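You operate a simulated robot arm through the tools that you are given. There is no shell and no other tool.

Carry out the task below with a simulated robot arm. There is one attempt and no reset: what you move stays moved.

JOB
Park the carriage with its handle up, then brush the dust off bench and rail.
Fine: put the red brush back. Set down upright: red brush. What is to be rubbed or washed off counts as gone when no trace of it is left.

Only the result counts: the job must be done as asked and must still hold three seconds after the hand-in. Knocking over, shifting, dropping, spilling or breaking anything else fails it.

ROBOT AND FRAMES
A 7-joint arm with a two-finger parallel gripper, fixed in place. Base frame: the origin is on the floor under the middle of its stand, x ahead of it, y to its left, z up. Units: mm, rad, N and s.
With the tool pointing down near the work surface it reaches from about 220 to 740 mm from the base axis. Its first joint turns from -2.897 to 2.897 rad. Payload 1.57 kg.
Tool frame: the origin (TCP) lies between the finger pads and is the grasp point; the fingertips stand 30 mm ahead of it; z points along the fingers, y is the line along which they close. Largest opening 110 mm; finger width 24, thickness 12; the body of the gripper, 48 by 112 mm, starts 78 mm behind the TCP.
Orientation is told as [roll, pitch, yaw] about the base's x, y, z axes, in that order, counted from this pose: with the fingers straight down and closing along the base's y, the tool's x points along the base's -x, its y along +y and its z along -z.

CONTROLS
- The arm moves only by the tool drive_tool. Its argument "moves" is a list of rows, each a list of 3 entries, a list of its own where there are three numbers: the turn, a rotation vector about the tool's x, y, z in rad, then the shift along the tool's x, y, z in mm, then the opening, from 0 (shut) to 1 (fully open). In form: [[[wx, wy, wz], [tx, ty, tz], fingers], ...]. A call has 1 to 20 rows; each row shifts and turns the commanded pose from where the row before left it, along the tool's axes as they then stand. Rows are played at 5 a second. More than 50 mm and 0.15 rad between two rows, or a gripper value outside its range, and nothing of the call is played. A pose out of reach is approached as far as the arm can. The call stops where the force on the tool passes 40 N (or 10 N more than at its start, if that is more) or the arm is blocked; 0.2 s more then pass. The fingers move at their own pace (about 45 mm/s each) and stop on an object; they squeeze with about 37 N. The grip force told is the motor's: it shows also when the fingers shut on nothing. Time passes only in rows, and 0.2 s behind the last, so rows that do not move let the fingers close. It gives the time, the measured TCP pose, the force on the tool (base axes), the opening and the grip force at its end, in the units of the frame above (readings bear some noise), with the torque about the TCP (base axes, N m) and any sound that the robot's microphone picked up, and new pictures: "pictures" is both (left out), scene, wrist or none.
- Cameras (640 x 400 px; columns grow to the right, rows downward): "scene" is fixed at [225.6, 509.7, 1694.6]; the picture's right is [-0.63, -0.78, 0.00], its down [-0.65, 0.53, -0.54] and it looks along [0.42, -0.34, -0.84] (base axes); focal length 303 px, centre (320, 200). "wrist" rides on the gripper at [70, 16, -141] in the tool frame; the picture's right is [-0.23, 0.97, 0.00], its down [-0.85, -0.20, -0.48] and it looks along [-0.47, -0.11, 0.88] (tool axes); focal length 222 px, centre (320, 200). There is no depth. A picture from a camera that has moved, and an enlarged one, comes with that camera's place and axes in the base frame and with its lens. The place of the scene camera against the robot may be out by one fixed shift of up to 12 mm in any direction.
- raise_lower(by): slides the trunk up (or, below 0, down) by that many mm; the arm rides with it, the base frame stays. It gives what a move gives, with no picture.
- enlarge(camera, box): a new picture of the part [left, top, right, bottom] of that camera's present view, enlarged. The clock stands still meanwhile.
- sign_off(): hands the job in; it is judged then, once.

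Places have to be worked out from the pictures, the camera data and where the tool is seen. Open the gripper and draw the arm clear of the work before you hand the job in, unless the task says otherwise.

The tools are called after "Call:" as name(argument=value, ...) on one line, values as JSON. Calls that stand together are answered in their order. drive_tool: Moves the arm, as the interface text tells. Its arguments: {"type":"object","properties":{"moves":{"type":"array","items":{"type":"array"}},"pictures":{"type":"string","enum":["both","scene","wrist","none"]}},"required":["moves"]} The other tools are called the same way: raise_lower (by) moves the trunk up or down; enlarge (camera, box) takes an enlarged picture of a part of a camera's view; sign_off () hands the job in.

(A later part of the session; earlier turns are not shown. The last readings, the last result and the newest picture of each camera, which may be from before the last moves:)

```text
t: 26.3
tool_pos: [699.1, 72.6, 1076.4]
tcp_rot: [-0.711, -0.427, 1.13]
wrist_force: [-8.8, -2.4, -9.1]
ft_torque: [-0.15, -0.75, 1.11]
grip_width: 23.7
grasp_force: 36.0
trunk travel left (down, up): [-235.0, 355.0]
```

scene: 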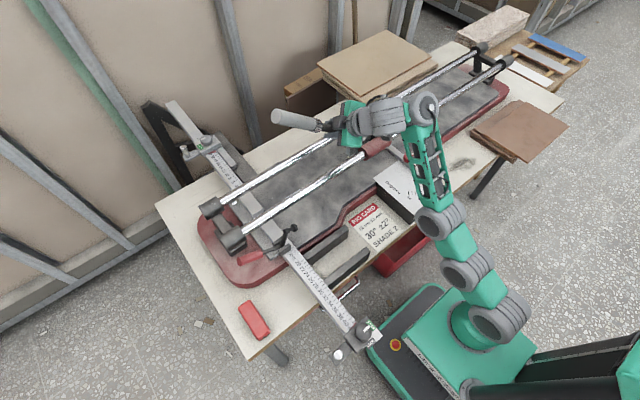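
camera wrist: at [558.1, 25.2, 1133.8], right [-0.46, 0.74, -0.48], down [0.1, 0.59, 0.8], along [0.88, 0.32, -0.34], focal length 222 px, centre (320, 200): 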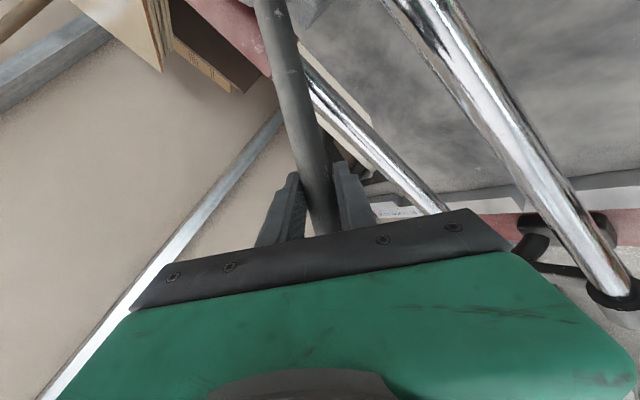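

Side load is now small. Holding the rod at a fixed radius, I'll lift straight up with the trunk 18 mm; the carriage should slide to +y beneath it as the lever steepens.

Call:
raise_lower(by=18)

Call:
drive_tool(moves=[[[0, 0, 0], [0, 0, 0], 0]], pictures="both")

```text
t: 26.9
tool_pos: [700.7, 68.9, 1094.6]
tcp_rot: [-0.71, -0.43, 1.125]
wrist_force: [-10.8, -5.1, -19.4]
ft_torque: [0.82, 0.67, -0.52]
grip_width: 24.2
grasp_force: 36.1
trunk travel left (down, up): [-253.0, 337.0]
```

```text
t: 27.3
tool_pos: [700.4, 69.9, 1094.6]
tcp_rot: [-0.712, -0.429, 1.126]
wrist_force: [-10.7, -5.3, -21.3]
ft_torque: [0.95, 0.36, -0.42]
grip_width: 24.0
grasp_force: 36.2
trunk travel left (down, up): [-253.0, 337.0]
camera wrist: at [559.7, 22.5, 1153.6], right [-0.46, 0.74, -0.48], down [0.1, 0.59, 0.8], along [0.88, 0.32, -0.35], focal length 222 px, centre (320, 200)
```

scene: 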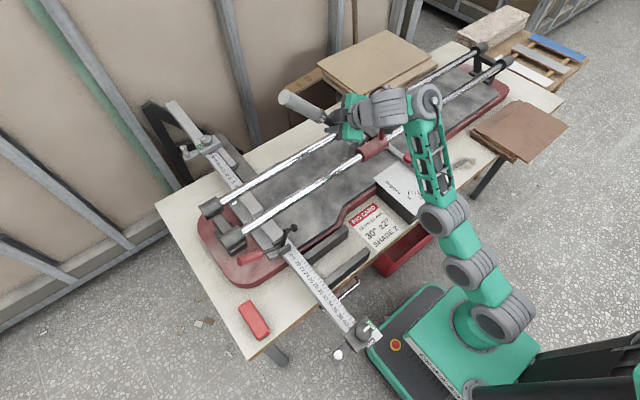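
wrist: 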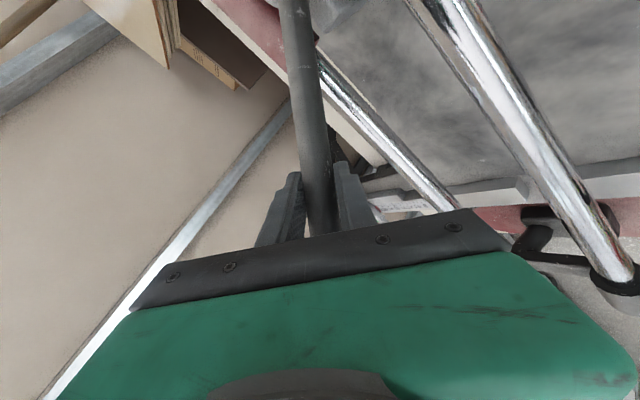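

It works: the lever is now at about 48°. I'll continue: turn about the tool axis a little to follow the rod and raise again.

Call:
drive_tool(moves=[[[0, 0, 0.07], [0, 0, 0], 0], [[0, 0, 0.06], [0, 0, 0], 0]], pictures="none")

Call:
raise_lower(by=14)

Call:
drive_tool(moves=[[[0, 0, 0.07], [0, 0, 0], 0], [[0, 0, 0.07], [0, 0, 0], 0]], pictures="wrist")

```text
t: 27.9
tool_pos: [700.0, 71.6, 1098.4]
tcp_rot: [-0.667, -0.515, 1.018]
wrist_force: [12.5, -3.4, 0.9]
ft_torque: [-0.97, -0.62, 0.8]
grip_width: 23.2
grasp_force: 35.3
trunk travel left (down, up): [-253.0, 337.0]
```

```text
t: 28.6
tool_pos: [700.8, 70.9, 1107.8]
tcp_rot: [-0.659, -0.512, 1.011]
wrist_force: [-8.9, -5.6, -21.5]
ft_torque: [1.05, 0.33, -0.26]
grip_width: 23.2
grasp_force: 35.7
trunk travel left (down, up): [-267.0, 323.0]
```

```text
t: 29.1
tool_pos: [700.5, 72.0, 1112.0]
tcp_rot: [-0.597, -0.598, 0.885]
wrist_force: [14.4, -3.3, 5.6]
ft_torque: [-1.4, -0.34, 0.36]
grip_width: 24.1
grasp_force: 35.6
trunk travel left (down, up): [-267.0, 323.0]
camera wrist: at [552.5, 39.4, 1162.9], right [-0.31, 0.89, -0.32], down [0.19, 0.39, 0.9], along [0.93, 0.22, -0.29], focal length 222 px, centre (320, 200)
```

wrist: 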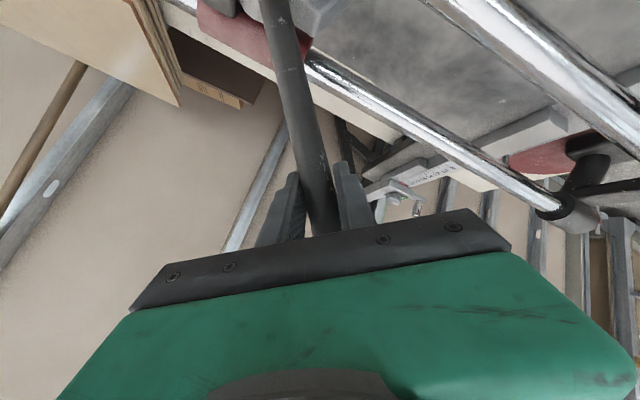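

The lever is at about 57° now. I'll continue raising and turning in the same way.

Call:
raise_lower(by=12)

Call:
drive_tool(moves=[[[0, 0, 0.07], [0, 0, 0], 0], [[0, 0, 0.07], [0, 0, 0], 0]], pictures="none")

Call:
raise_lower(by=9)

Call:
drive_tool(moves=[[[0, 0, 0.07], [0, 0, 0], 0], [[0, 0, 0.07], [0, 0, 0], 0]], pictures="both")

```text
t: 29.8
tool_pos: [701.3, 70.9, 1118.4]
tcp_rot: [-0.587, -0.593, 0.879]
wrist_force: [-8.0, -3.6, -17.0]
ft_torque: [0.39, 0.51, -0.27]
grip_width: 23.0
grasp_force: 35.4
trunk travel left (down, up): [-279.0, 311.0]
```

```text
t: 30.4
tool_pos: [701.4, 70.7, 1122.6]
tcp_rot: [-0.505, -0.671, 0.736]
wrist_force: [11.2, -3.0, 4.6]
ft_torque: [-1.23, -0.63, 0.56]
grip_width: 24.9
grasp_force: 36.5
trunk travel left (down, up): [-279.0, 311.0]
```

```text
t: 30.9
tool_pos: [702.3, 70.6, 1129.5]
tcp_rot: [-0.503, -0.668, 0.732]
wrist_force: [2.4, -2.6, -5.6]
ft_torque: [-0.67, 0.09, -0.07]
grip_width: 22.8
grasp_force: 35.8
trunk travel left (down, up): [-288.0, 302.0]
```

```text
t: 31.5
tool_pos: [701.1, 70.1, 1130.6]
tcp_rot: [-0.4, -0.732, 0.567]
wrist_force: [9.0, -4.3, 4.8]
ft_torque: [-1.48, -0.52, 0.44]
grip_width: 26.5
grasp_force: 37.4
trunk travel left (down, up): [-288.0, 302.0]
camera wrist: at [548.7, 57.4, 1176.5], right [-0.13, 0.98, -0.13], down [0.24, 0.16, 0.96], along [0.96, 0.09, -0.26], focal length 222 px, centre (320, 200)
```

scene: 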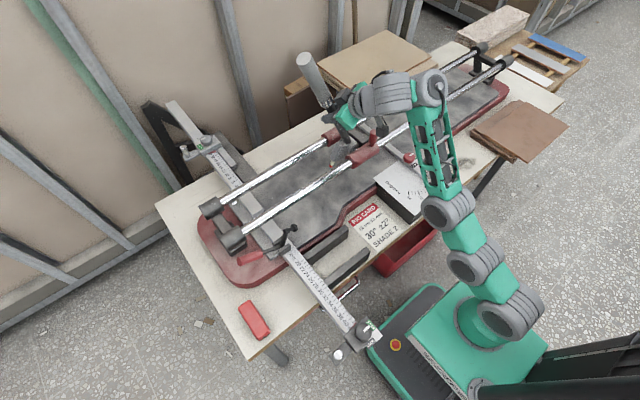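
wrist: 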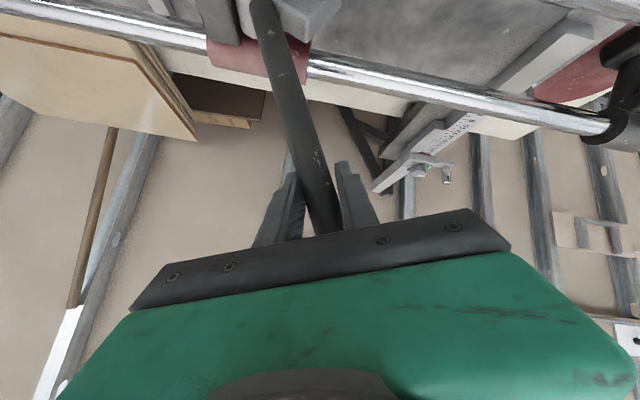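

About 67° now. I'll go on lifting the last bit, watching the force for the pull becoming taut.

Call:
raise_lower(by=8)

Call:
drive_tool(moves=[[[0, 0, 0.07], [0, 0, 0], 0], [[0, 0, 0.07], [0, 0, 0], 0]], pictures="wrist")

```text
t: 32.1
tool_pos: [701.1, 71.7, 1136.9]
tcp_rot: [-0.399, -0.728, 0.567]
wrist_force: [3.3, -2.6, -5.9]
ft_torque: [-0.77, -0.45, 0.13]
grip_width: 23.8
grasp_force: 35.8
trunk travel left (down, up): [-296.0, 294.0]
```

```text
t: 32.7
tool_pos: [701.5, 69.1, 1138.5]
tcp_rot: [-0.276, -0.775, 0.385]
wrist_force: [11.8, -4.3, 3.3]
ft_torque: [-1.42, -0.82, 0.47]
grip_width: 27.4
grasp_force: 37.3
trunk travel left (down, up): [-296.0, 294.0]
camera wrist: at [548.1, 67.4, 1183.7], right [-0.03, 1.0, -0.03], down [0.25, 0.04, 0.97], along [0.97, 0.02, -0.25], focal length 222 px, centre (320, 200)
```

wrist: 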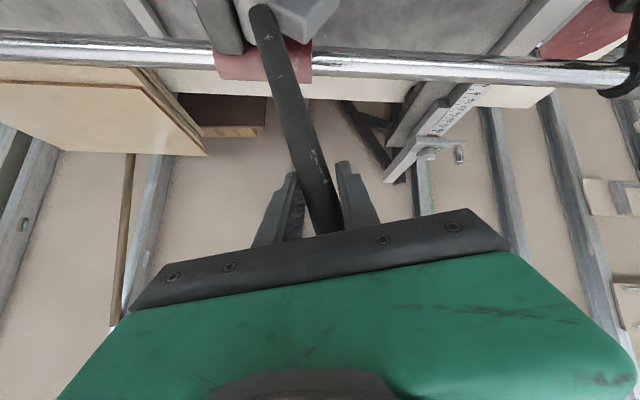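

About 71–74°. A further small raise.

Call:
raise_lower(by=5)

Call:
drive_tool(moves=[[[0, 0, 0], [0, 0, 0], 0]], pictures="both")

```text
t: 33.2
tool_pos: [702.7, 70.4, 1142.4]
tcp_rot: [-0.271, -0.775, 0.386]
wrist_force: [3.0, -4.0, -7.0]
ft_torque: [-0.85, -0.66, 0.09]
grip_width: 25.5
grasp_force: 36.7
trunk travel left (down, up): [-301.0, 289.0]
```

```text
t: 33.6
tool_pos: [701.6, 69.7, 1141.9]
tcp_rot: [-0.272, -0.775, 0.388]
wrist_force: [2.7, -5.4, -8.6]
ft_torque: [-0.94, -0.54, 0.17]
grip_width: 25.2
grasp_force: 36.5
trunk travel left (down, up): [-301.0, 289.0]
camera wrist: at [548.2, 67.4, 1187.8], right [-0.03, 1.0, -0.03], down [0.26, 0.04, 0.97], along [0.97, 0.02, -0.26], focal length 222 px, centre (320, 200)
```

scene: 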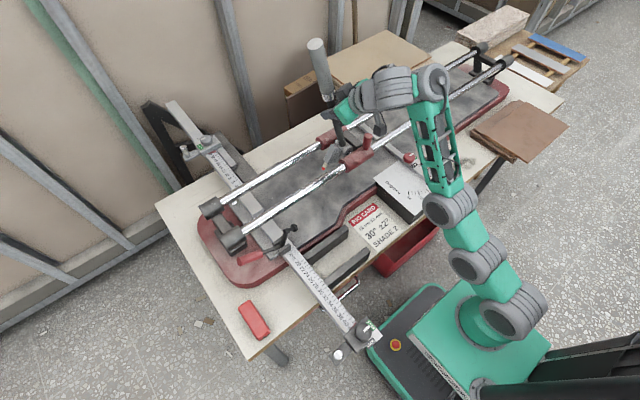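
wrist: 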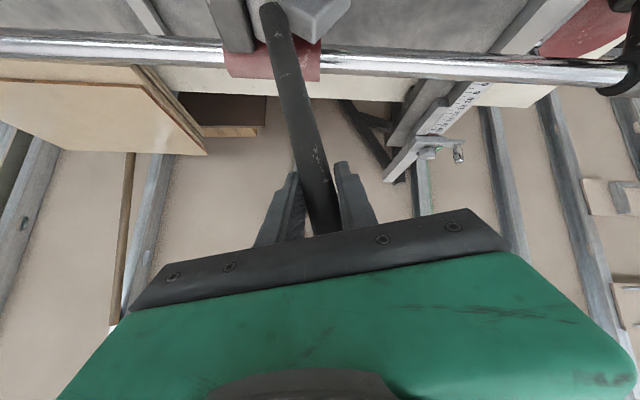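

About 74°. Two more small raises with a final turn back to square.

Call:
raise_lower(by=4)

Call:
drive_tool(moves=[[[0, 0, 0.07], [0, 0, 0], 0], [[0, 0, 0.05], [0, 0, 0], 0]], pictures="none")

Call:
raise_lower(by=4)

Call:
drive_tool(moves=[[[0, 0, 0], [0, 0, 0], 0]], pictures="both")

```text
t: 34.2
tool_pos: [701.5, 70.0, 1147.2]
tcp_rot: [-0.274, -0.775, 0.386]
wrist_force: [0.7, -2.8, -9.7]
ft_torque: [-0.61, -0.21, 0.01]
grip_width: 22.6
grasp_force: 35.5
trunk travel left (down, up): [-305.0, 285.0]
```

```text
t: 34.8
tool_pos: [702.8, 70.1, 1148.5]
tcp_rot: [-0.157, -0.802, 0.22]
wrist_force: [11.9, -4.5, 0.8]
ft_torque: [-1.25, -0.82, 0.33]
grip_width: 24.4
grasp_force: 36.5
trunk travel left (down, up): [-305.0, 285.0]
```

```text
t: 35.3
tool_pos: [701.9, 70.2, 1150.4]
tcp_rot: [-0.155, -0.799, 0.221]
wrist_force: [-0.8, -4.8, -14.2]
ft_torque: [-0.96, -0.74, 0.13]
grip_width: 23.4
grasp_force: 35.9
trunk travel left (down, up): [-309.0, 281.0]
```

```text
t: 35.7
tool_pos: [701.0, 69.7, 1150.0]
tcp_rot: [-0.157, -0.8, 0.221]
wrist_force: [-3.2, -3.9, -16.8]
ft_torque: [-0.77, -0.25, -0.03]
grip_width: 22.7
grasp_force: 35.2
trunk travel left (down, up): [-309.0, 281.0]
camera wrist: at [548.0, 76.4, 1196.0], right [0.05, 1.0, 0.06], down [0.26, -0.07, 0.96], along [0.97, -0.03, -0.26], focal length 222 px, centre (320, 200)
```

scene: 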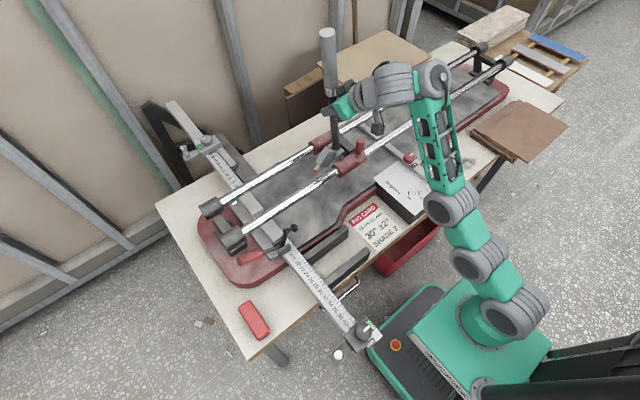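
wrist: 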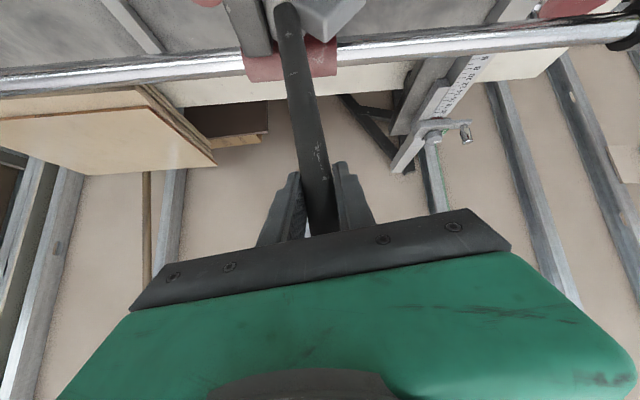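

The lever is at about 84°. Since gravity seems to drop it toward +y, I'll carry it past vertical by moving the grip 40 mm in -y, where little torque is needed.

Call:
drive_tool(moves=[[[0, 0, 0.04], [1.5, -10, 0], 0], [[0, 0, 0.04], [1.5, -10, 0], 0], [[0, 0, 0.04], [1, -10, 0], 0], [[0, 0, 0.03], [0, -10, 0], 0]], pictures="both")

```text
t: 36.7
tool_pos: [701.0, 28.7, 1151.0]
tcp_rot: [0.0, -0.815, 0.003]
wrist_force: [1.7, 1.9, -2.8]
ft_torque: [-0.05, -0.05, 0.29]
grip_width: 22.9
grasp_force: 35.4
trunk travel left (down, up): [-309.0, 281.0]
camera wrist: at [548.6, 46.5, 1198.6], right [0.15, 0.97, 0.16], down [0.24, -0.2, 0.95], along [0.96, -0.11, -0.26], focal length 222 px, centre (320, 200)
```

scene: 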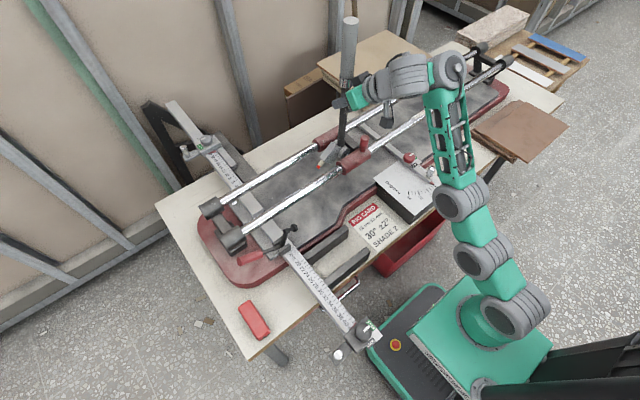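
wrist: 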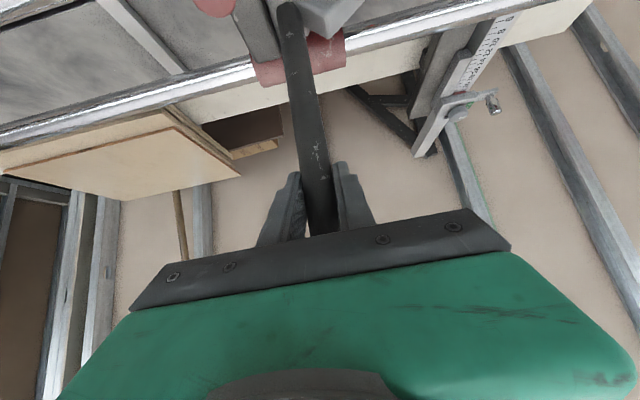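

The lever is now vertical (about 90°) with almost no force. I'll push another 25 mm in -y to see whether it leans past vertical onto a stop.

Call:
drive_tool(moves=[[[0, 0, 0], [0, -8, 0], 0], [[0, 0, 0], [0, -8, 0], 0], [[0, 0, 0], [0, -9, 0], 0]], pictures="wrist")

```text
t: 37.5
tool_pos: [700.6, 5.6, 1150.8]
tcp_rot: [-0.002, -0.814, 0.007]
wrist_force: [9.6, 1.5, 11.4]
ft_torque: [0.17, 0.25, 0.2]
grip_width: 22.6
grasp_force: 35.0
trunk travel left (down, up): [-309.0, 281.0]
camera wrist: at [548.6, 22.0, 1198.6], right [0.15, 0.97, 0.16], down [0.24, -0.2, 0.95], along [0.96, -0.1, -0.26], focal length 222 px, centre (320, 200)
```

wrist: 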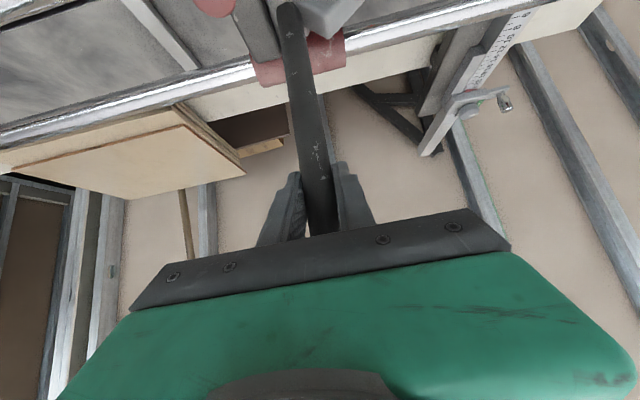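

The carriage slid along instead, since the pads now hold the rod's angle. I'll open the fingers slightly to test whether the lever stays up by itself, with the fingers still caging it.

Call:
drive_tool(moves=[[[0, 0, 0], [0, 0, 0], 0.5], [[0, 0, 0], [0, 0, 0], 0.5], [[0, 0, 0], [0, 0, 0], 0.5], [[0, 0, 0], [0, 0, 0], 0.5], [[0, 0, 0], [0, 0, 0], 0.5], [[0, 0, 0], [0, 0, 0], 0.5]], pictures="both")

```text
t: 38.9
tool_pos: [701.2, 6.4, 1149.2]
tcp_rot: [0.0, -0.815, 0.005]
wrist_force: [-0.2, 0.3, -0.2]
ft_torque: [-0.01, 0.01, -0.01]
grip_width: 54.9
grasp_force: 0.0
trunk travel left (down, up): [-309.0, 281.0]
camera wrist: at [548.6, 22.1, 1197.8], right [0.15, 0.97, 0.16], down [0.24, -0.2, 0.95], along [0.96, -0.1, -0.26], focal length 222 px, centre (320, 200)
```

scene: 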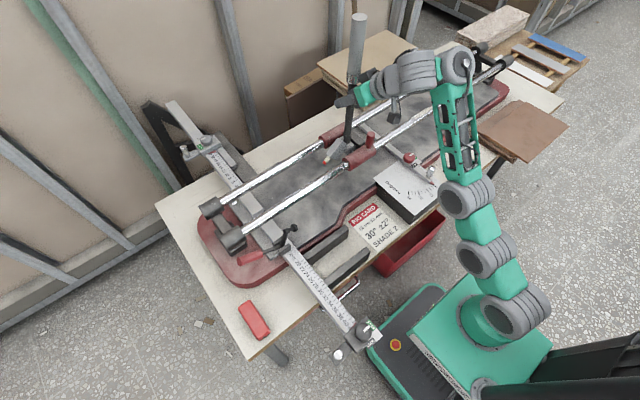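
wrist: 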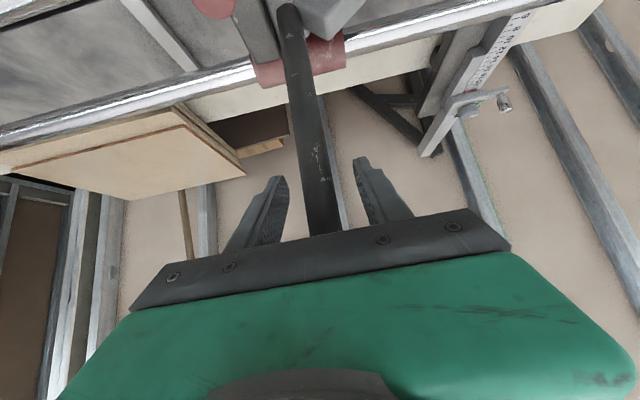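

The lever stays upright on its own with the fingers open. I'll gently nudge it 28 mm in -y with the +y finger to find out whether it is resting against its upper stop.

Call:
drive_tool(moves=[[[0, 0, 0], [0, -7, 0], 0.5], [[0, 0, 0], [0, -7, 0], 0.5], [[0, 0, 0], [0, -7, 0], 0.5], [[0, 0, 0], [0, -7, 0], 0.5], [[0, 0, 0], [0, 0, 0], 0.5]], pictures="both")

```text
t: 40.1
tool_pos: [700.9, -23.1, 1150.8]
tcp_rot: [0.0, -0.814, 0.004]
wrist_force: [2.0, 3.9, -0.8]
ft_torque: [-0.02, -0.02, -0.06]
grip_width: 58.3
grasp_force: 2.0
trunk travel left (down, up): [-309.0, 281.0]
camera wrist: at [548.1, -5.5, 1197.3], right [0.15, 0.97, 0.16], down [0.24, -0.2, 0.95], along [0.96, -0.1, -0.26], focal length 222 px, centre (320, 200)
```

scene: 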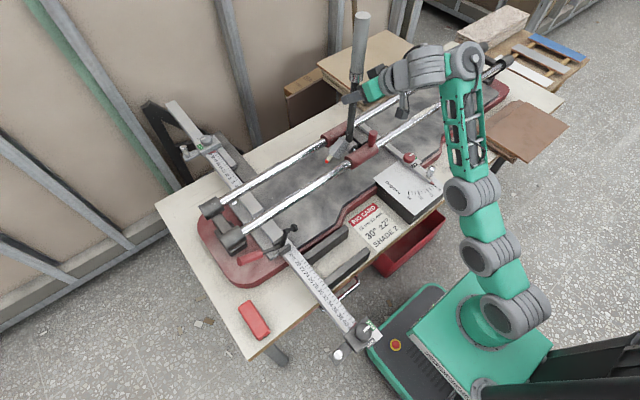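
wrist: 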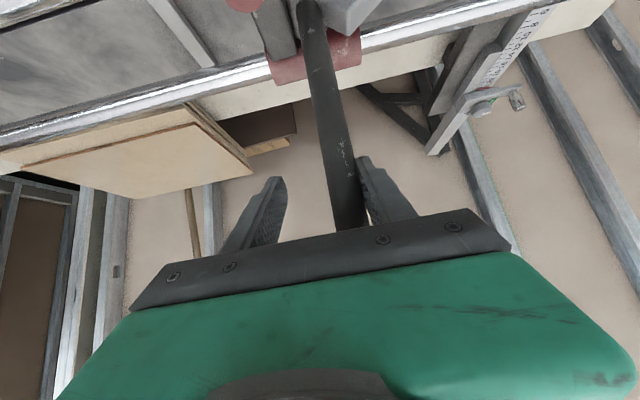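

The lever holds at 90° against its stop while the carriage just slides, so the handle is up. I'll open wide, back straight out, and look at the peg from there.

Call:
drive_tool(moves=[[[0, 0, 0], [0, 10, 0], 0.9], [[0, 0, 0], [0, 10, 0], 0.9], [[0, 0, 0], [0, 0, 0], 0.9], [[0, 0, 0], [23, 0, -24], 0.9], [[0, 0, 0], [23, 0, -24], 0.9], [[0, 0, 0], [23, 0, -24], 0.9], [[0, 0, 0], [23, 0, -24], 0.7]], pictures="both")

```text
t: 41.7
tool_pos: [632.7, -2.7, 1215.2]
tcp_rot: [-0.001, -0.81, 0.005]
wrist_force: [0.8, -0.1, -1.0]
ft_torque: [0.02, -0.01, 0.01]
grip_width: 76.9
grasp_force: 0.0
out of reach, approached as far as the arm can: row 4, 5, 6, 7
trunk travel left (down, up): [-309.0, 281.0]
camera wrist: at [480.5, 13.3, 1263.1], right [0.15, 0.97, 0.16], down [0.24, -0.2, 0.95], along [0.96, -0.1, -0.27], focal length 222 px, centre (320, 200)
```

scene: 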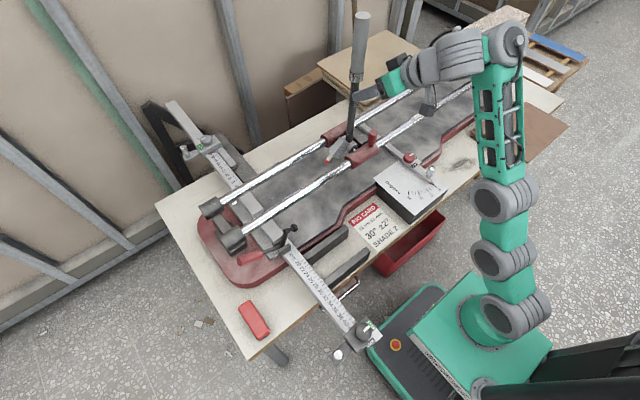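
wrist: 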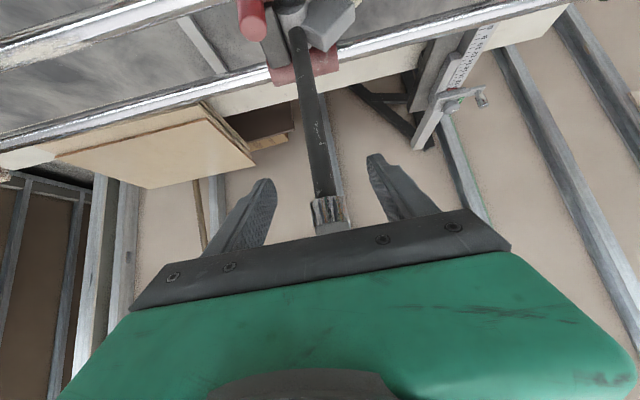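

The handle stays upright. I'll reduce the tilt while coming back and down to a spot just above and in front of the peg.

Call:
drive_tool(moves=[[[0, 0.07, 0], [33, -14, 16], 0.7], [[0, 0.07, 0], [32, -14, 18], 0.6], [[0, 0.07, 0], [31, -13, 20], 0.6], [[0, 0.03, 0], [12, 0, -8], 0.6]], pictures="both")

```text
t: 42.7
tool_pos: [613.6, -49.4, 1145.4]
tcp_rot: [0.0, -0.572, 0.006]
wrist_force: [1.3, 0.4, -0.9]
ft_torque: [0.02, 0.0, -0.02]
grip_width: 66.0
grasp_force: 0.1
out of reach, approached as far as the arm can: row 1, 2, 3
trunk travel left (down, up): [-309.0, 281.0]
camera wrist: at [475.4, -32.7, 1226.7], right [0.19, 0.97, 0.12], down [0.46, -0.2, 0.87], along [0.87, -0.1, -0.49], focal length 222 px, centre (320, 200)
```

scene: 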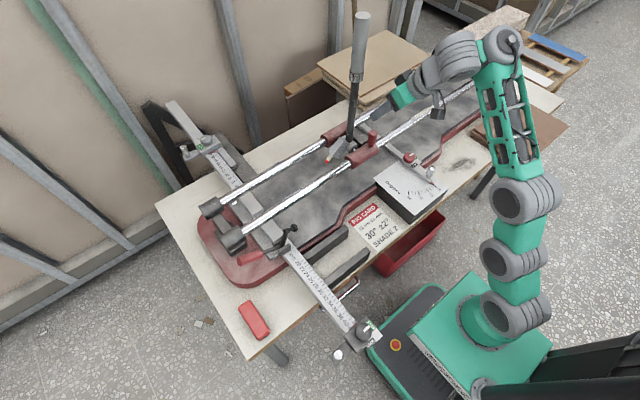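
wrist: 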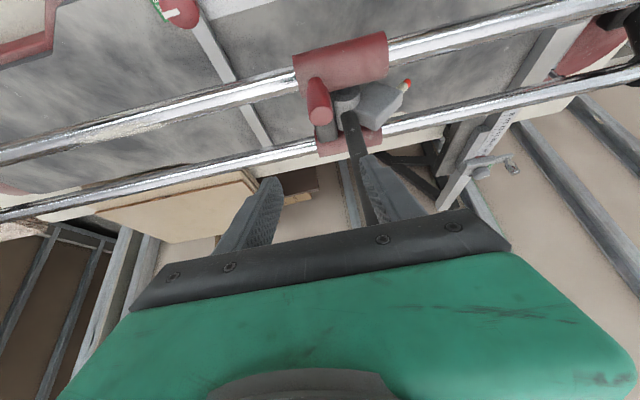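

The peg is at about (632,-38) with its top near z≈1042. I'll align and come down along the tool axis so the open fingers straddle it.

Call:
drive_tool(moves=[[[0, 0, 0], [24, 6, 0], 0.6], [[0, 0, 0], [23, 5.4, 0], 0.6], [[0, 0, 0], [0, 0, 30], 0.6], [[0, 0, 0], [0, 0, 30], 0.6], [[0, 0, 0], [0, 0, 20], 0.6]], pictures="both")

```text
t: 43.9
tool_pos: [651.1, -42.9, 1114.9]
tcp_rot: [0.001, -0.571, 0.005]
wrist_force: [-0.6, 0.3, -0.5]
ft_torque: [0.02, 0.02, 0.01]
grip_width: 65.8
grasp_force: 0.0
out of reach, approached as far as the arm can: row 1, 2, 3, 4, 5
trunk travel left (down, up): [-309.0, 281.0]
camera wrist: at [513.9, -26.6, 1196.0], right [0.19, 0.97, 0.12], down [0.46, -0.2, 0.86], along [0.87, -0.1, -0.49], focal length 222 px, centre (320, 200)
```

scene: 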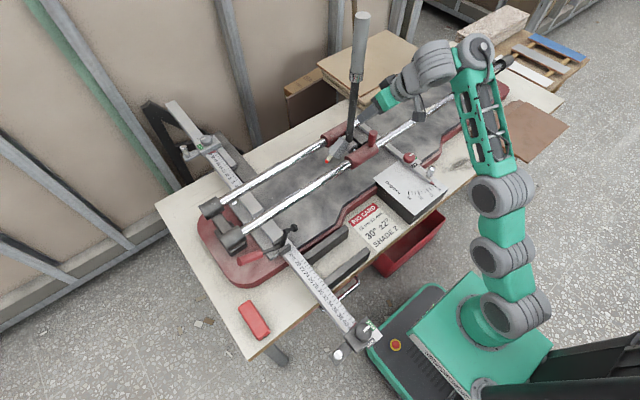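
wrist: 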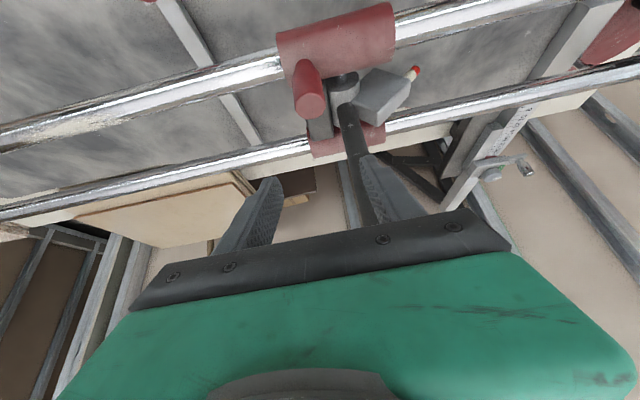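

The arm cannot come back at this posture, so I'll return to the previous pose, raise the trunk 100 mm, and use a smaller tilt for the peg.

Call:
drive_tool(moves=[[[0, 0, 0], [8, -4, -23], 0.6], [[0, 0, 0], [8, -4, -23], 0.6]], pictures="none")

Call:
raise_lower(by=100)

Call:
drive_tool(moves=[[[0, 0.09, 0], [0, 0, 0], 0.6], [[0, 0.09, 0], [0, 0, 0], 0.6], [[0, 0.09, 0], [0, 0, 0], 0.6]], pictures="both")

```text
t: 44.5
tool_pos: [614.9, -53.0, 1145.1]
tcp_rot: [0.001, -0.573, 0.005]
wrist_force: [0.2, -0.2, 0.3]
ft_torque: [-0.01, 0.02, -0.03]
grip_width: 65.9
grasp_force: 0.0
trunk travel left (down, up): [-309.0, 281.0]
```

```text
t: 45.8
tool_pos: [614.8, -51.3, 1244.1]
tcp_rot: [-0.001, -0.574, 0.005]
wrist_force: [0.1, 0.0, -0.2]
ft_torque: [0.04, 0.01, -0.01]
grip_width: 66.2
grasp_force: 0.0
trunk travel left (down, up): [-409.0, 181.0]
```

```text
t: 46.6
tool_pos: [619.0, -79.1, 1245.2]
tcp_rot: [-0.068, -0.464, 0.01]
wrist_force: [0.5, -0.5, 0.3]
ft_torque: [0.01, 0.04, 0.01]
grip_width: 65.9
grasp_force: 0.1
out of reach, approached as far as the arm can: row 1, 2, 3
trunk travel left (down, up): [-409.0, 181.0]
camera wrist: at [492.9, -54.2, 1338.7], right [0.22, 0.97, 0.04], down [0.55, -0.16, 0.82], along [0.81, -0.16, -0.57], focal length 222 px, centre (320, 200)
```

scene: 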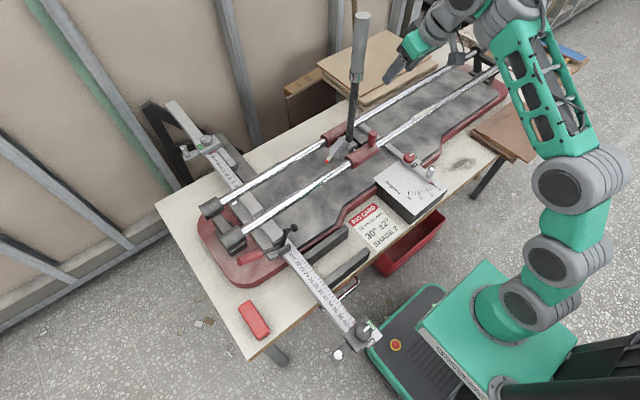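
wrist: 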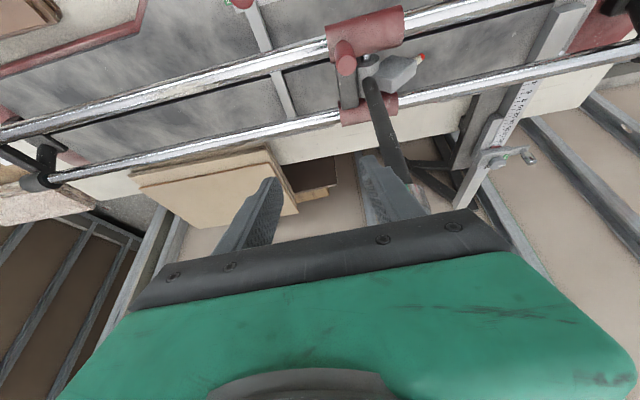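

The arm was stretched at that height; now I'll come down about 90 mm with the tilt easing toward 0.3 and the small roll corrected, moving toward the peg's y.

Call:
drive_tool(moves=[[[0, 0, 0], [15, 8, 30], 0.6], [[-0.03, 0.05, 0.015], [15, 8, 30], 0.6], [[-0.03, 0.05, 0.015], [13, 8, 31], 0.6], [[0, 0.05, 0], [10, 8, 20], 0.6]], pictures="both")

```text
t: 47.6
tool_pos: [591.4, -27.2, 1111.6]
tcp_rot: [0.069, -0.244, -0.02]
wrist_force: [0.0, 0.1, -0.6]
ft_torque: [-0.02, 0.0, 0.01]
grip_width: 66.0
grasp_force: 0.1
trunk travel left (down, up): [-409.0, 181.0]
camera wrist: at [488.1, -17.8, 1233.5], right [0.22, 0.97, 0.12], down [0.71, -0.25, 0.66], along [0.66, -0.06, -0.75], focal length 222 px, centre (320, 200)
```

scene: 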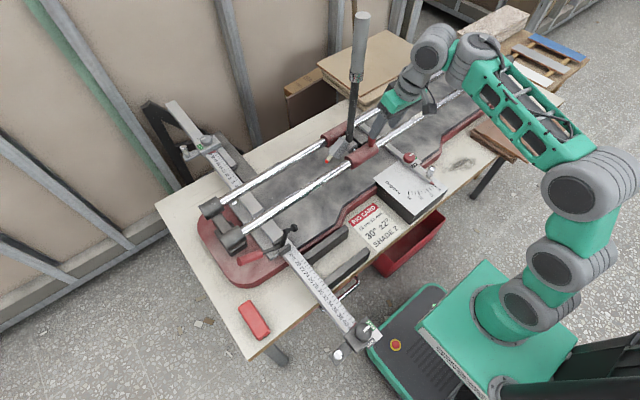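
wrist: 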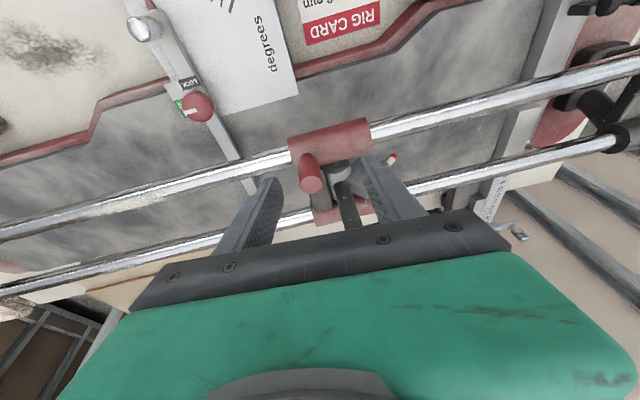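

All rows reached: tool at (591,-27,1112) with tilt 0.24. The peg is at about (630,-37), so I'll remove the roll and descend with the fingers either side of it.

Call:
drive_tool(moves=[[[0.067, 0, -0.017], [0, 0, 0], 0.6], [[0, 0, 0], [-18, -10, 20], 0.6], [[0, 0, 0], [0, 0, 34], 0.6], [[0, 0, 0], [0, 0, 34], 0.6]], pictures="both")

```text
t: 48.6
tool_pos: [629.6, -39.3, 1030.6]
tcp_rot: [-0.003, -0.245, -0.001]
wrist_force: [-0.2, 0.2, -0.5]
ft_torque: [-0.01, 0.05, -0.01]
grip_width: 65.9
grasp_force: 0.1
trunk travel left (down, up): [-409.0, 181.0]
camera wrist: at [526.6, -22.1, 1151.0], right [0.22, 0.97, 0.05], down [0.71, -0.2, 0.67], along [0.67, -0.11, -0.74], focal length 222 px, centre (320, 200)
```

scene: 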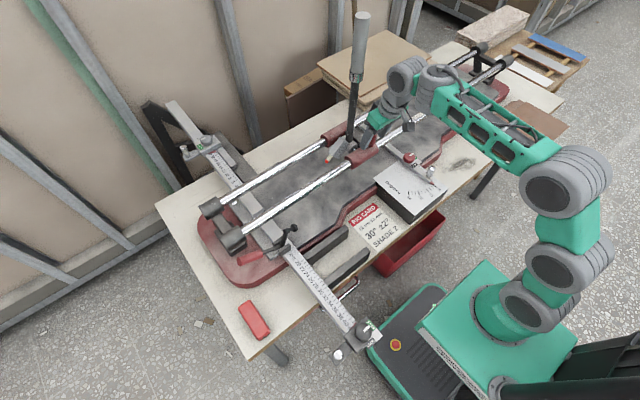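
wrist: 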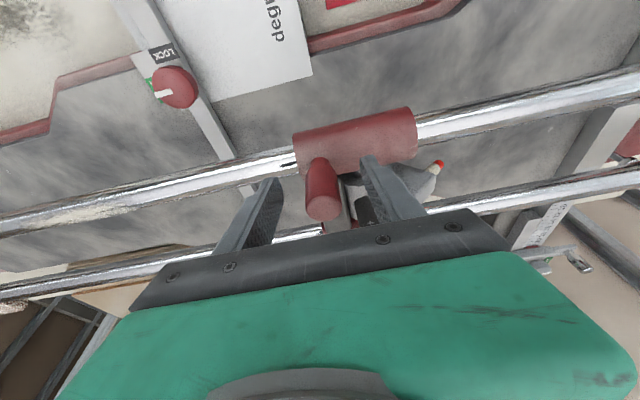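

The peg is between the fingers. I'll close on it and start sliding the carriage toward +y.

Call:
drive_tool(moves=[[[0, 0, 0], [0, 0, 0], 0.2], [[0, 0, 0], [0, 0, 0], 0.1], [[0, 0, 0], [0, 0, 0], 0], [[0, 0, 0], [0, 0, 0], 0], [[0, 0, 0], [0, 15, 0], 0], [[0, 0, 0], [0, 20, 0], 0], [[0, 0, 0], [0, 25, 0], 0]], pictures="both")

```text
t: 50.2
tool_pos: [629.7, 22.8, 1030.3]
tcp_rot: [-0.004, -0.245, 0.002]
wrist_force: [2.4, 4.8, 4.4]
ft_torque: [0.84, 0.07, -0.31]
grip_width: 24.5
grasp_force: 35.9
trunk travel left (down, up): [-409.0, 181.0]
camera wrist: at [526.4, 40.2, 1150.7], right [0.22, 0.97, 0.05], down [0.71, -0.2, 0.67], along [0.67, -0.11, -0.74], focal length 222 px, centre (320, 200)
```

scene: 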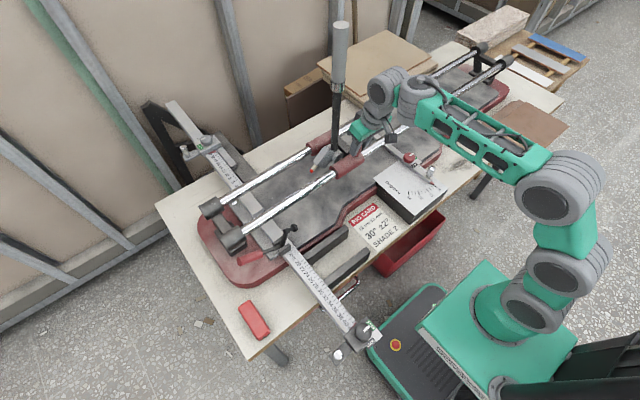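
wrist: 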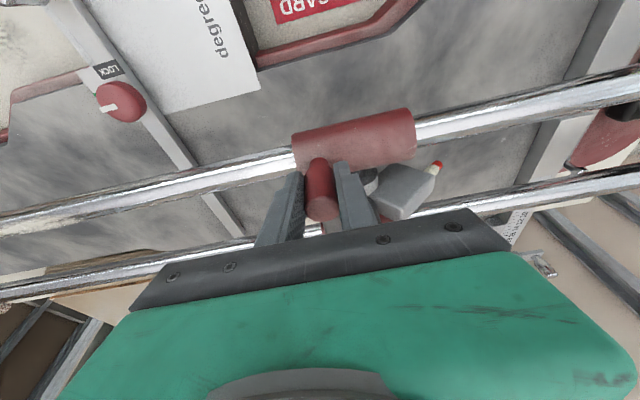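

The carriage slides freely with the lever staying upright. I'll continue to +y in modest steps.

Call:
drive_tool(moves=[[[0, 0, 0], [0, 18, 0], 0], [[0, 0, 0], [0, 18, 0], 0], [[0, 0, 0], [0, 18, 0], 0], [[0, 0, 0], [0, 18, 0], 0], [[0, 0, 0], [0, 18, 0], 0], [[0, 0, 0], [0, 18, 0], 0], [[0, 0, 0], [0, 18, 0], 0], [[0, 0, 0], [0, 18, 0], 0], [[0, 0, 0], [0, 18, 0], 0], [[0, 0, 0], [0, 18, 0], 0], [[0, 0, 0], [0, 18, 0], 0], [[0, 0, 0], [0, 18, 0], 0], [[0, 0, 0], [0, 15, 0], 0]], pictures="both")

```text
t: 53.0
tool_pos: [630.0, 250.7, 1029.7]
tcp_rot: [-0.002, -0.246, -0.002]
wrist_force: [-11.9, -0.5, -2.3]
ft_torque: [0.81, 0.44, -0.16]
grip_width: 25.0
grasp_force: 36.4
trunk travel left (down, up): [-409.0, 181.0]
camera wrist: at [526.8, 269.3, 1150.6], right [0.22, 0.97, 0.05], down [0.71, -0.2, 0.67], along [0.67, -0.11, -0.74], focal length 222 px, centre (320, 200)
```

scene: 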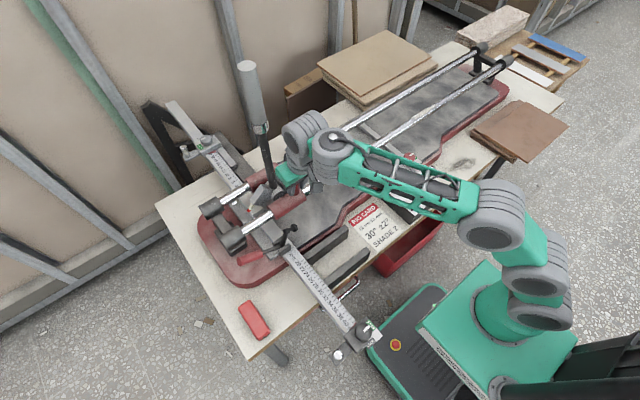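
wrist: 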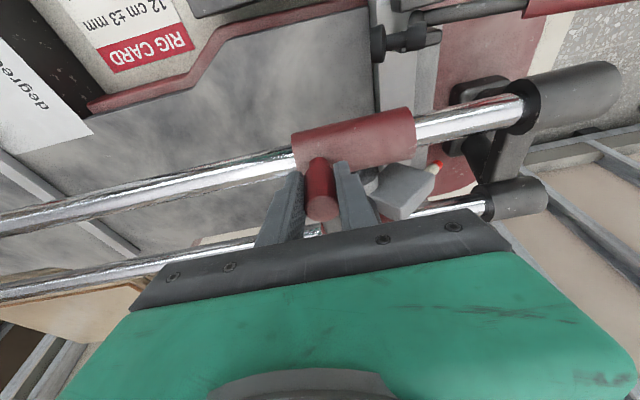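

About 90 mm remain to the end clamp. I'll continue more slowly until it meets the stop.

Call:
drive_tool(moves=[[[0, 0, 0], [0, 13, 0], 0], [[0, 0, 0], [0, 13, 0], 0], [[0, 0, 0], [0, 13, 0], 0], [[0, 0, 0], [0, 13, 0], 0], [[0, 0, 0], [0, 13, 0], 0], [[0, 0, 0], [0, 8, 0], 0]], pictures="both")

```text
t: 53.6
tool_pos: [631.2, 264.7, 1030.3]
tcp_rot: [-0.003, -0.243, -0.019]
wrist_force: [-13.2, -30.5, 7.5]
ft_torque: [-0.24, 0.54, -0.2]
grip_width: 24.6
grasp_force: 36.4
trunk travel left (down, up): [-409.0, 181.0]
stopped in row 2: the force on the tool passed its limit at 50 N (the readings are from after the stop); the commanded pose is now the measured one
camera wrist: at [528.2, 284.3, 1151.2], right [0.24, 0.97, 0.05], down [0.71, -0.21, 0.67], along [0.66, -0.12, -0.74], focal length 222 px, centre (320, 200)
```

scene: 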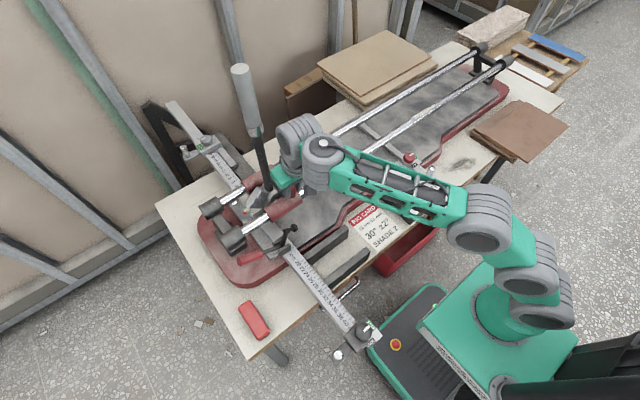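
wrist: 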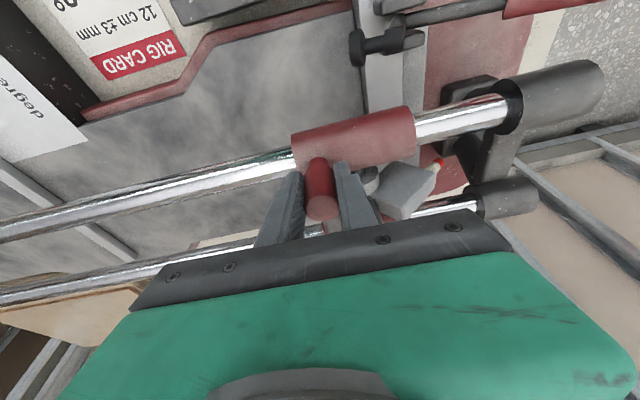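

The carriage met a stop at peg y≈265. I'll enlarge to see what it is touching and that nothing else was pushed.

Call:
enlarge(camera="wrist", box=[340, 60, 540, 185])

Call:
enlarge(camera="scene", box=[190, 150, 310, 225])

Call:
enlarge(camera="scene", box=[200, 40, 330, 121])

```text
3.20 times, centred on (440, 122) of wrist
camera zoom: at [528.2, 284.3, 1151.2], right [0.24, 0.97, 0.05], down [0.71, -0.21, 0.67], along [0.66, -0.12, -0.74], focal length 711 px, centre (-64, 448)
```

zoom: 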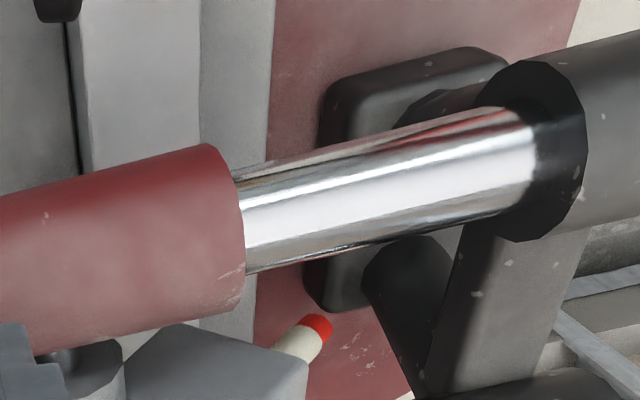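

```text
5.33 times, centred on (250, 188) of scene
camera zoom: at [225.6, 509.7, 1694.6], right [-0.63, -0.78, 0.0], down [-0.65, 0.53, -0.54], along [0.42, -0.34, -0.84], focal length 1615 px, centre (693, 267)
```

zoom: 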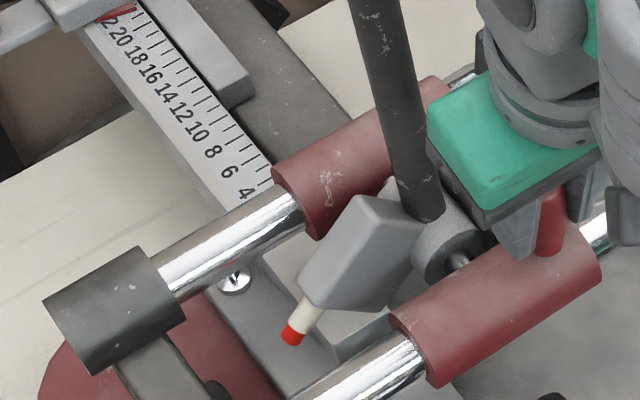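

```text
4.92 times, centred on (265, 80) of scene
camera zoom: at [225.6, 509.7, 1694.6], right [-0.63, -0.78, 0.0], down [-0.65, 0.53, -0.54], along [0.42, -0.34, -0.84], focal length 1491 px, centre (591, 788)
```

zoom: 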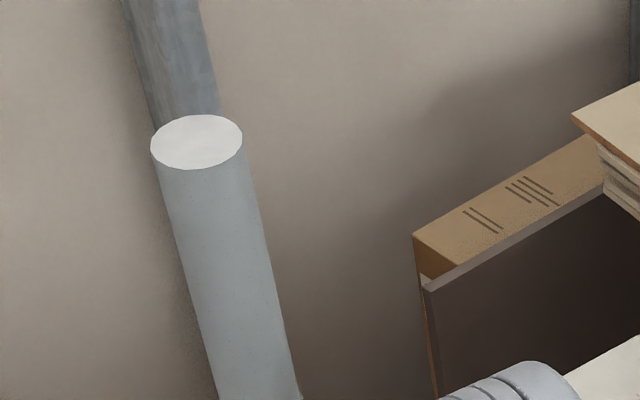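

Nothing on the bench is touching; the carriage seems at its travel limit. I'll press gently once more by a few mm to confirm it is a hard stop.

Call:
drive_tool(moves=[[[0, 0, 0.017], [0, 0, 0], 0], [[0, 0, 0], [0, 2, 0], 0], [[0, 0, 0], [0, 2, 0], 0]], pictures="none")

```text
t: 54.1
tool_pos: [631.1, 265.4, 1030.3]
tcp_rot: [0.003, -0.24, -0.036]
wrist_force: [-6.1, -42.1, 9.0]
ft_torque: [-0.99, 0.71, -0.16]
grip_width: 25.0
grasp_force: 36.3
trunk travel left (down, up): [-409.0, 181.0]
stopped in row 2: the force on the tool passed its limit at 46 N (the readings are from after the stop); the commanded pose is now the measured one
```

It is a hard stop, so the carriage is parked at the reachable end. I'll relieve the pressure, open, and back out along the tool axis.

Call:
drive_tool(moves=[[[0, 0, 0], [0, -2, 0], 0], [[0, 0, 0], [0, 0, 0], 0.45], [[0, 0, 0], [0, 0, 0], 0.45], [[0, 0, 0], [0, 0, -20], 0.45], [[0, 0, 0], [0, 0, -40], 0.45], [[0, 0, 0], [0, 0, -40], 0.45], [[0, 0, 0], [30, 0, -30], 0.45], [[0, 0, 0], [40, 0, 0], 0.45]], pictures="both")

```text
t: 55.9
tool_pos: [511.6, 308.8, 1083.0]
tcp_rot: [-0.005, -0.238, -0.026]
wrist_force: [-0.2, 0.2, -0.5]
ft_torque: [0.0, 0.03, 0.0]
grip_width: 49.5
grasp_force: 0.0
out of reach, approached as far as the arm can: row 4, 5, 6, 7, 8
trunk travel left (down, up): [-409.0, 181.0]
camera wrist: at [410.2, 329.0, 1205.2], right [0.25, 0.97, 0.05], down [0.71, -0.22, 0.67], along [0.66, -0.13, -0.74], focal length 222 px, centre (320, 200)
```

scene: 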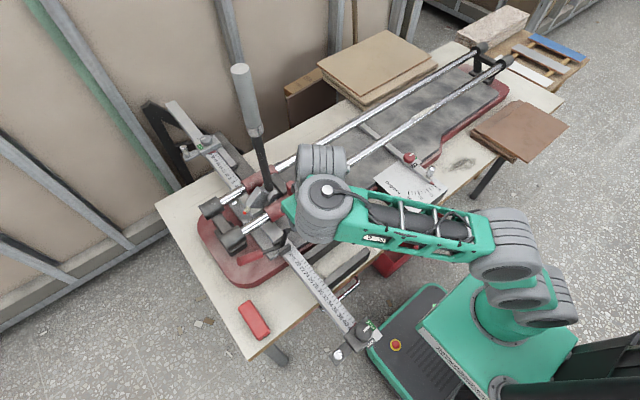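
wrist: 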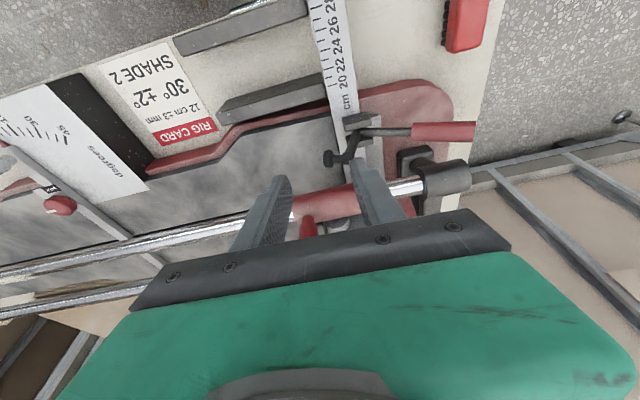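

The carriage stayed at the stop and the handle is still up; the arm was merely stretched. I'll bring the trunk back up 180 mm, which suits the low work near the bench better.

Call:
raise_lower(by=180)

Call:
drive_tool(moves=[[[0, 0.08, 0], [20, 15, 20], 0.5], [[0, 0.08, 0], [20, 25, 25], 0.5], [[0, 0.08, -0.026], [5, 35, 30], 0.5], [[0, 0, 0], [0, 35, 30], 0.6], [[0, 0, 0], [0, 35, 30], 0.7], [[0, 0, 0], [0, 35, 30], 0.7]], pictures="both")

```text
t: 57.9
tool_pos: [513.7, 307.9, 1263.2]
tcp_rot: [-0.006, -0.236, -0.026]
wrist_force: [0.3, -0.9, 0.2]
ft_torque: [0.0, -0.01, 0.01]
grip_width: 49.7
grasp_force: 0.0
trunk travel left (down, up): [-589.0, 1.0]
```

```text
t: 59.3
tool_pos: [483.0, 492.2, 1091.0]
tcp_rot: [-0.005, 0.002, -0.003]
wrist_force: [0.1, 0.3, 0.4]
ft_torque: [-0.01, 0.02, 0.01]
grip_width: 77.0
grasp_force: 0.1
trunk travel left (down, up): [-589.0, 1.0]
camera wrist: at [412.9, 510.1, 1232.1], right [0.23, 0.97, -0.01], down [0.86, -0.2, 0.48], along [0.46, -0.11, -0.88], focal length 222 px, centre (320, 200)
```

scene: 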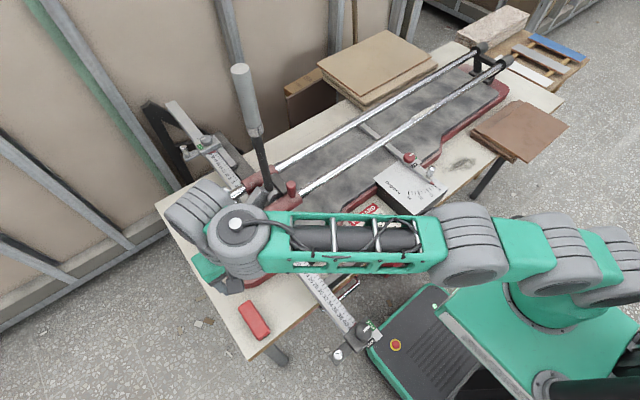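
wrist: 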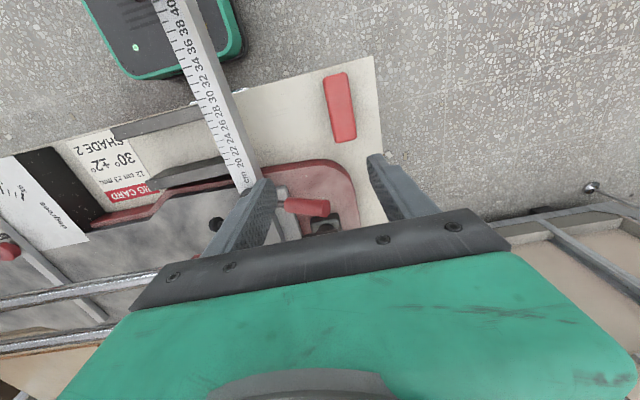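

Now tool-down at (483,492,1091) with the brush in view. I'll enlarge to locate it precisely.

Call:
enlarge(camera="wrist", box=[290, 55, 390, 165])

Call:
enlarge(camera="scene", box=[210, 280, 306, 340])

```text
3.64 times, centred on (340, 110) of wrist
camera zoom: at [412.9, 510.1, 1232.1], right [0.23, 0.97, -0.01], down [0.86, -0.2, 0.48], along [0.46, -0.11, -0.88], focal length 808 px, centre (247, 527)
```

zoom: 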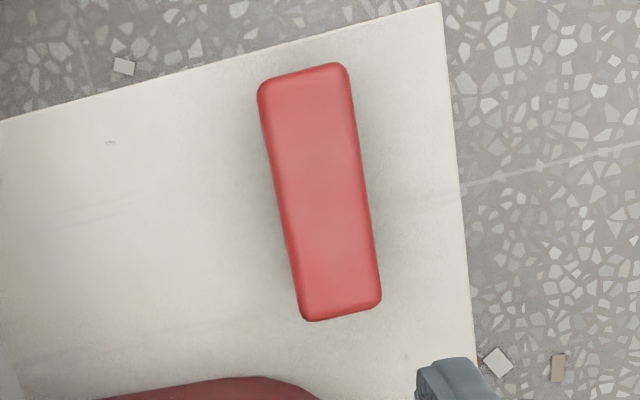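

```text
6.67 times, centred on (258, 310) of scene
camera zoom: at [225.6, 509.7, 1694.6], right [-0.63, -0.78, 0.0], down [-0.65, 0.53, -0.54], along [0.42, -0.34, -0.84], focal length 2018 px, centre (733, -533)
```

zoom: 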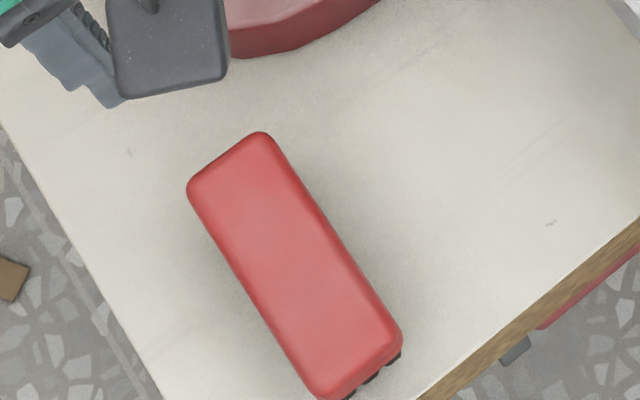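

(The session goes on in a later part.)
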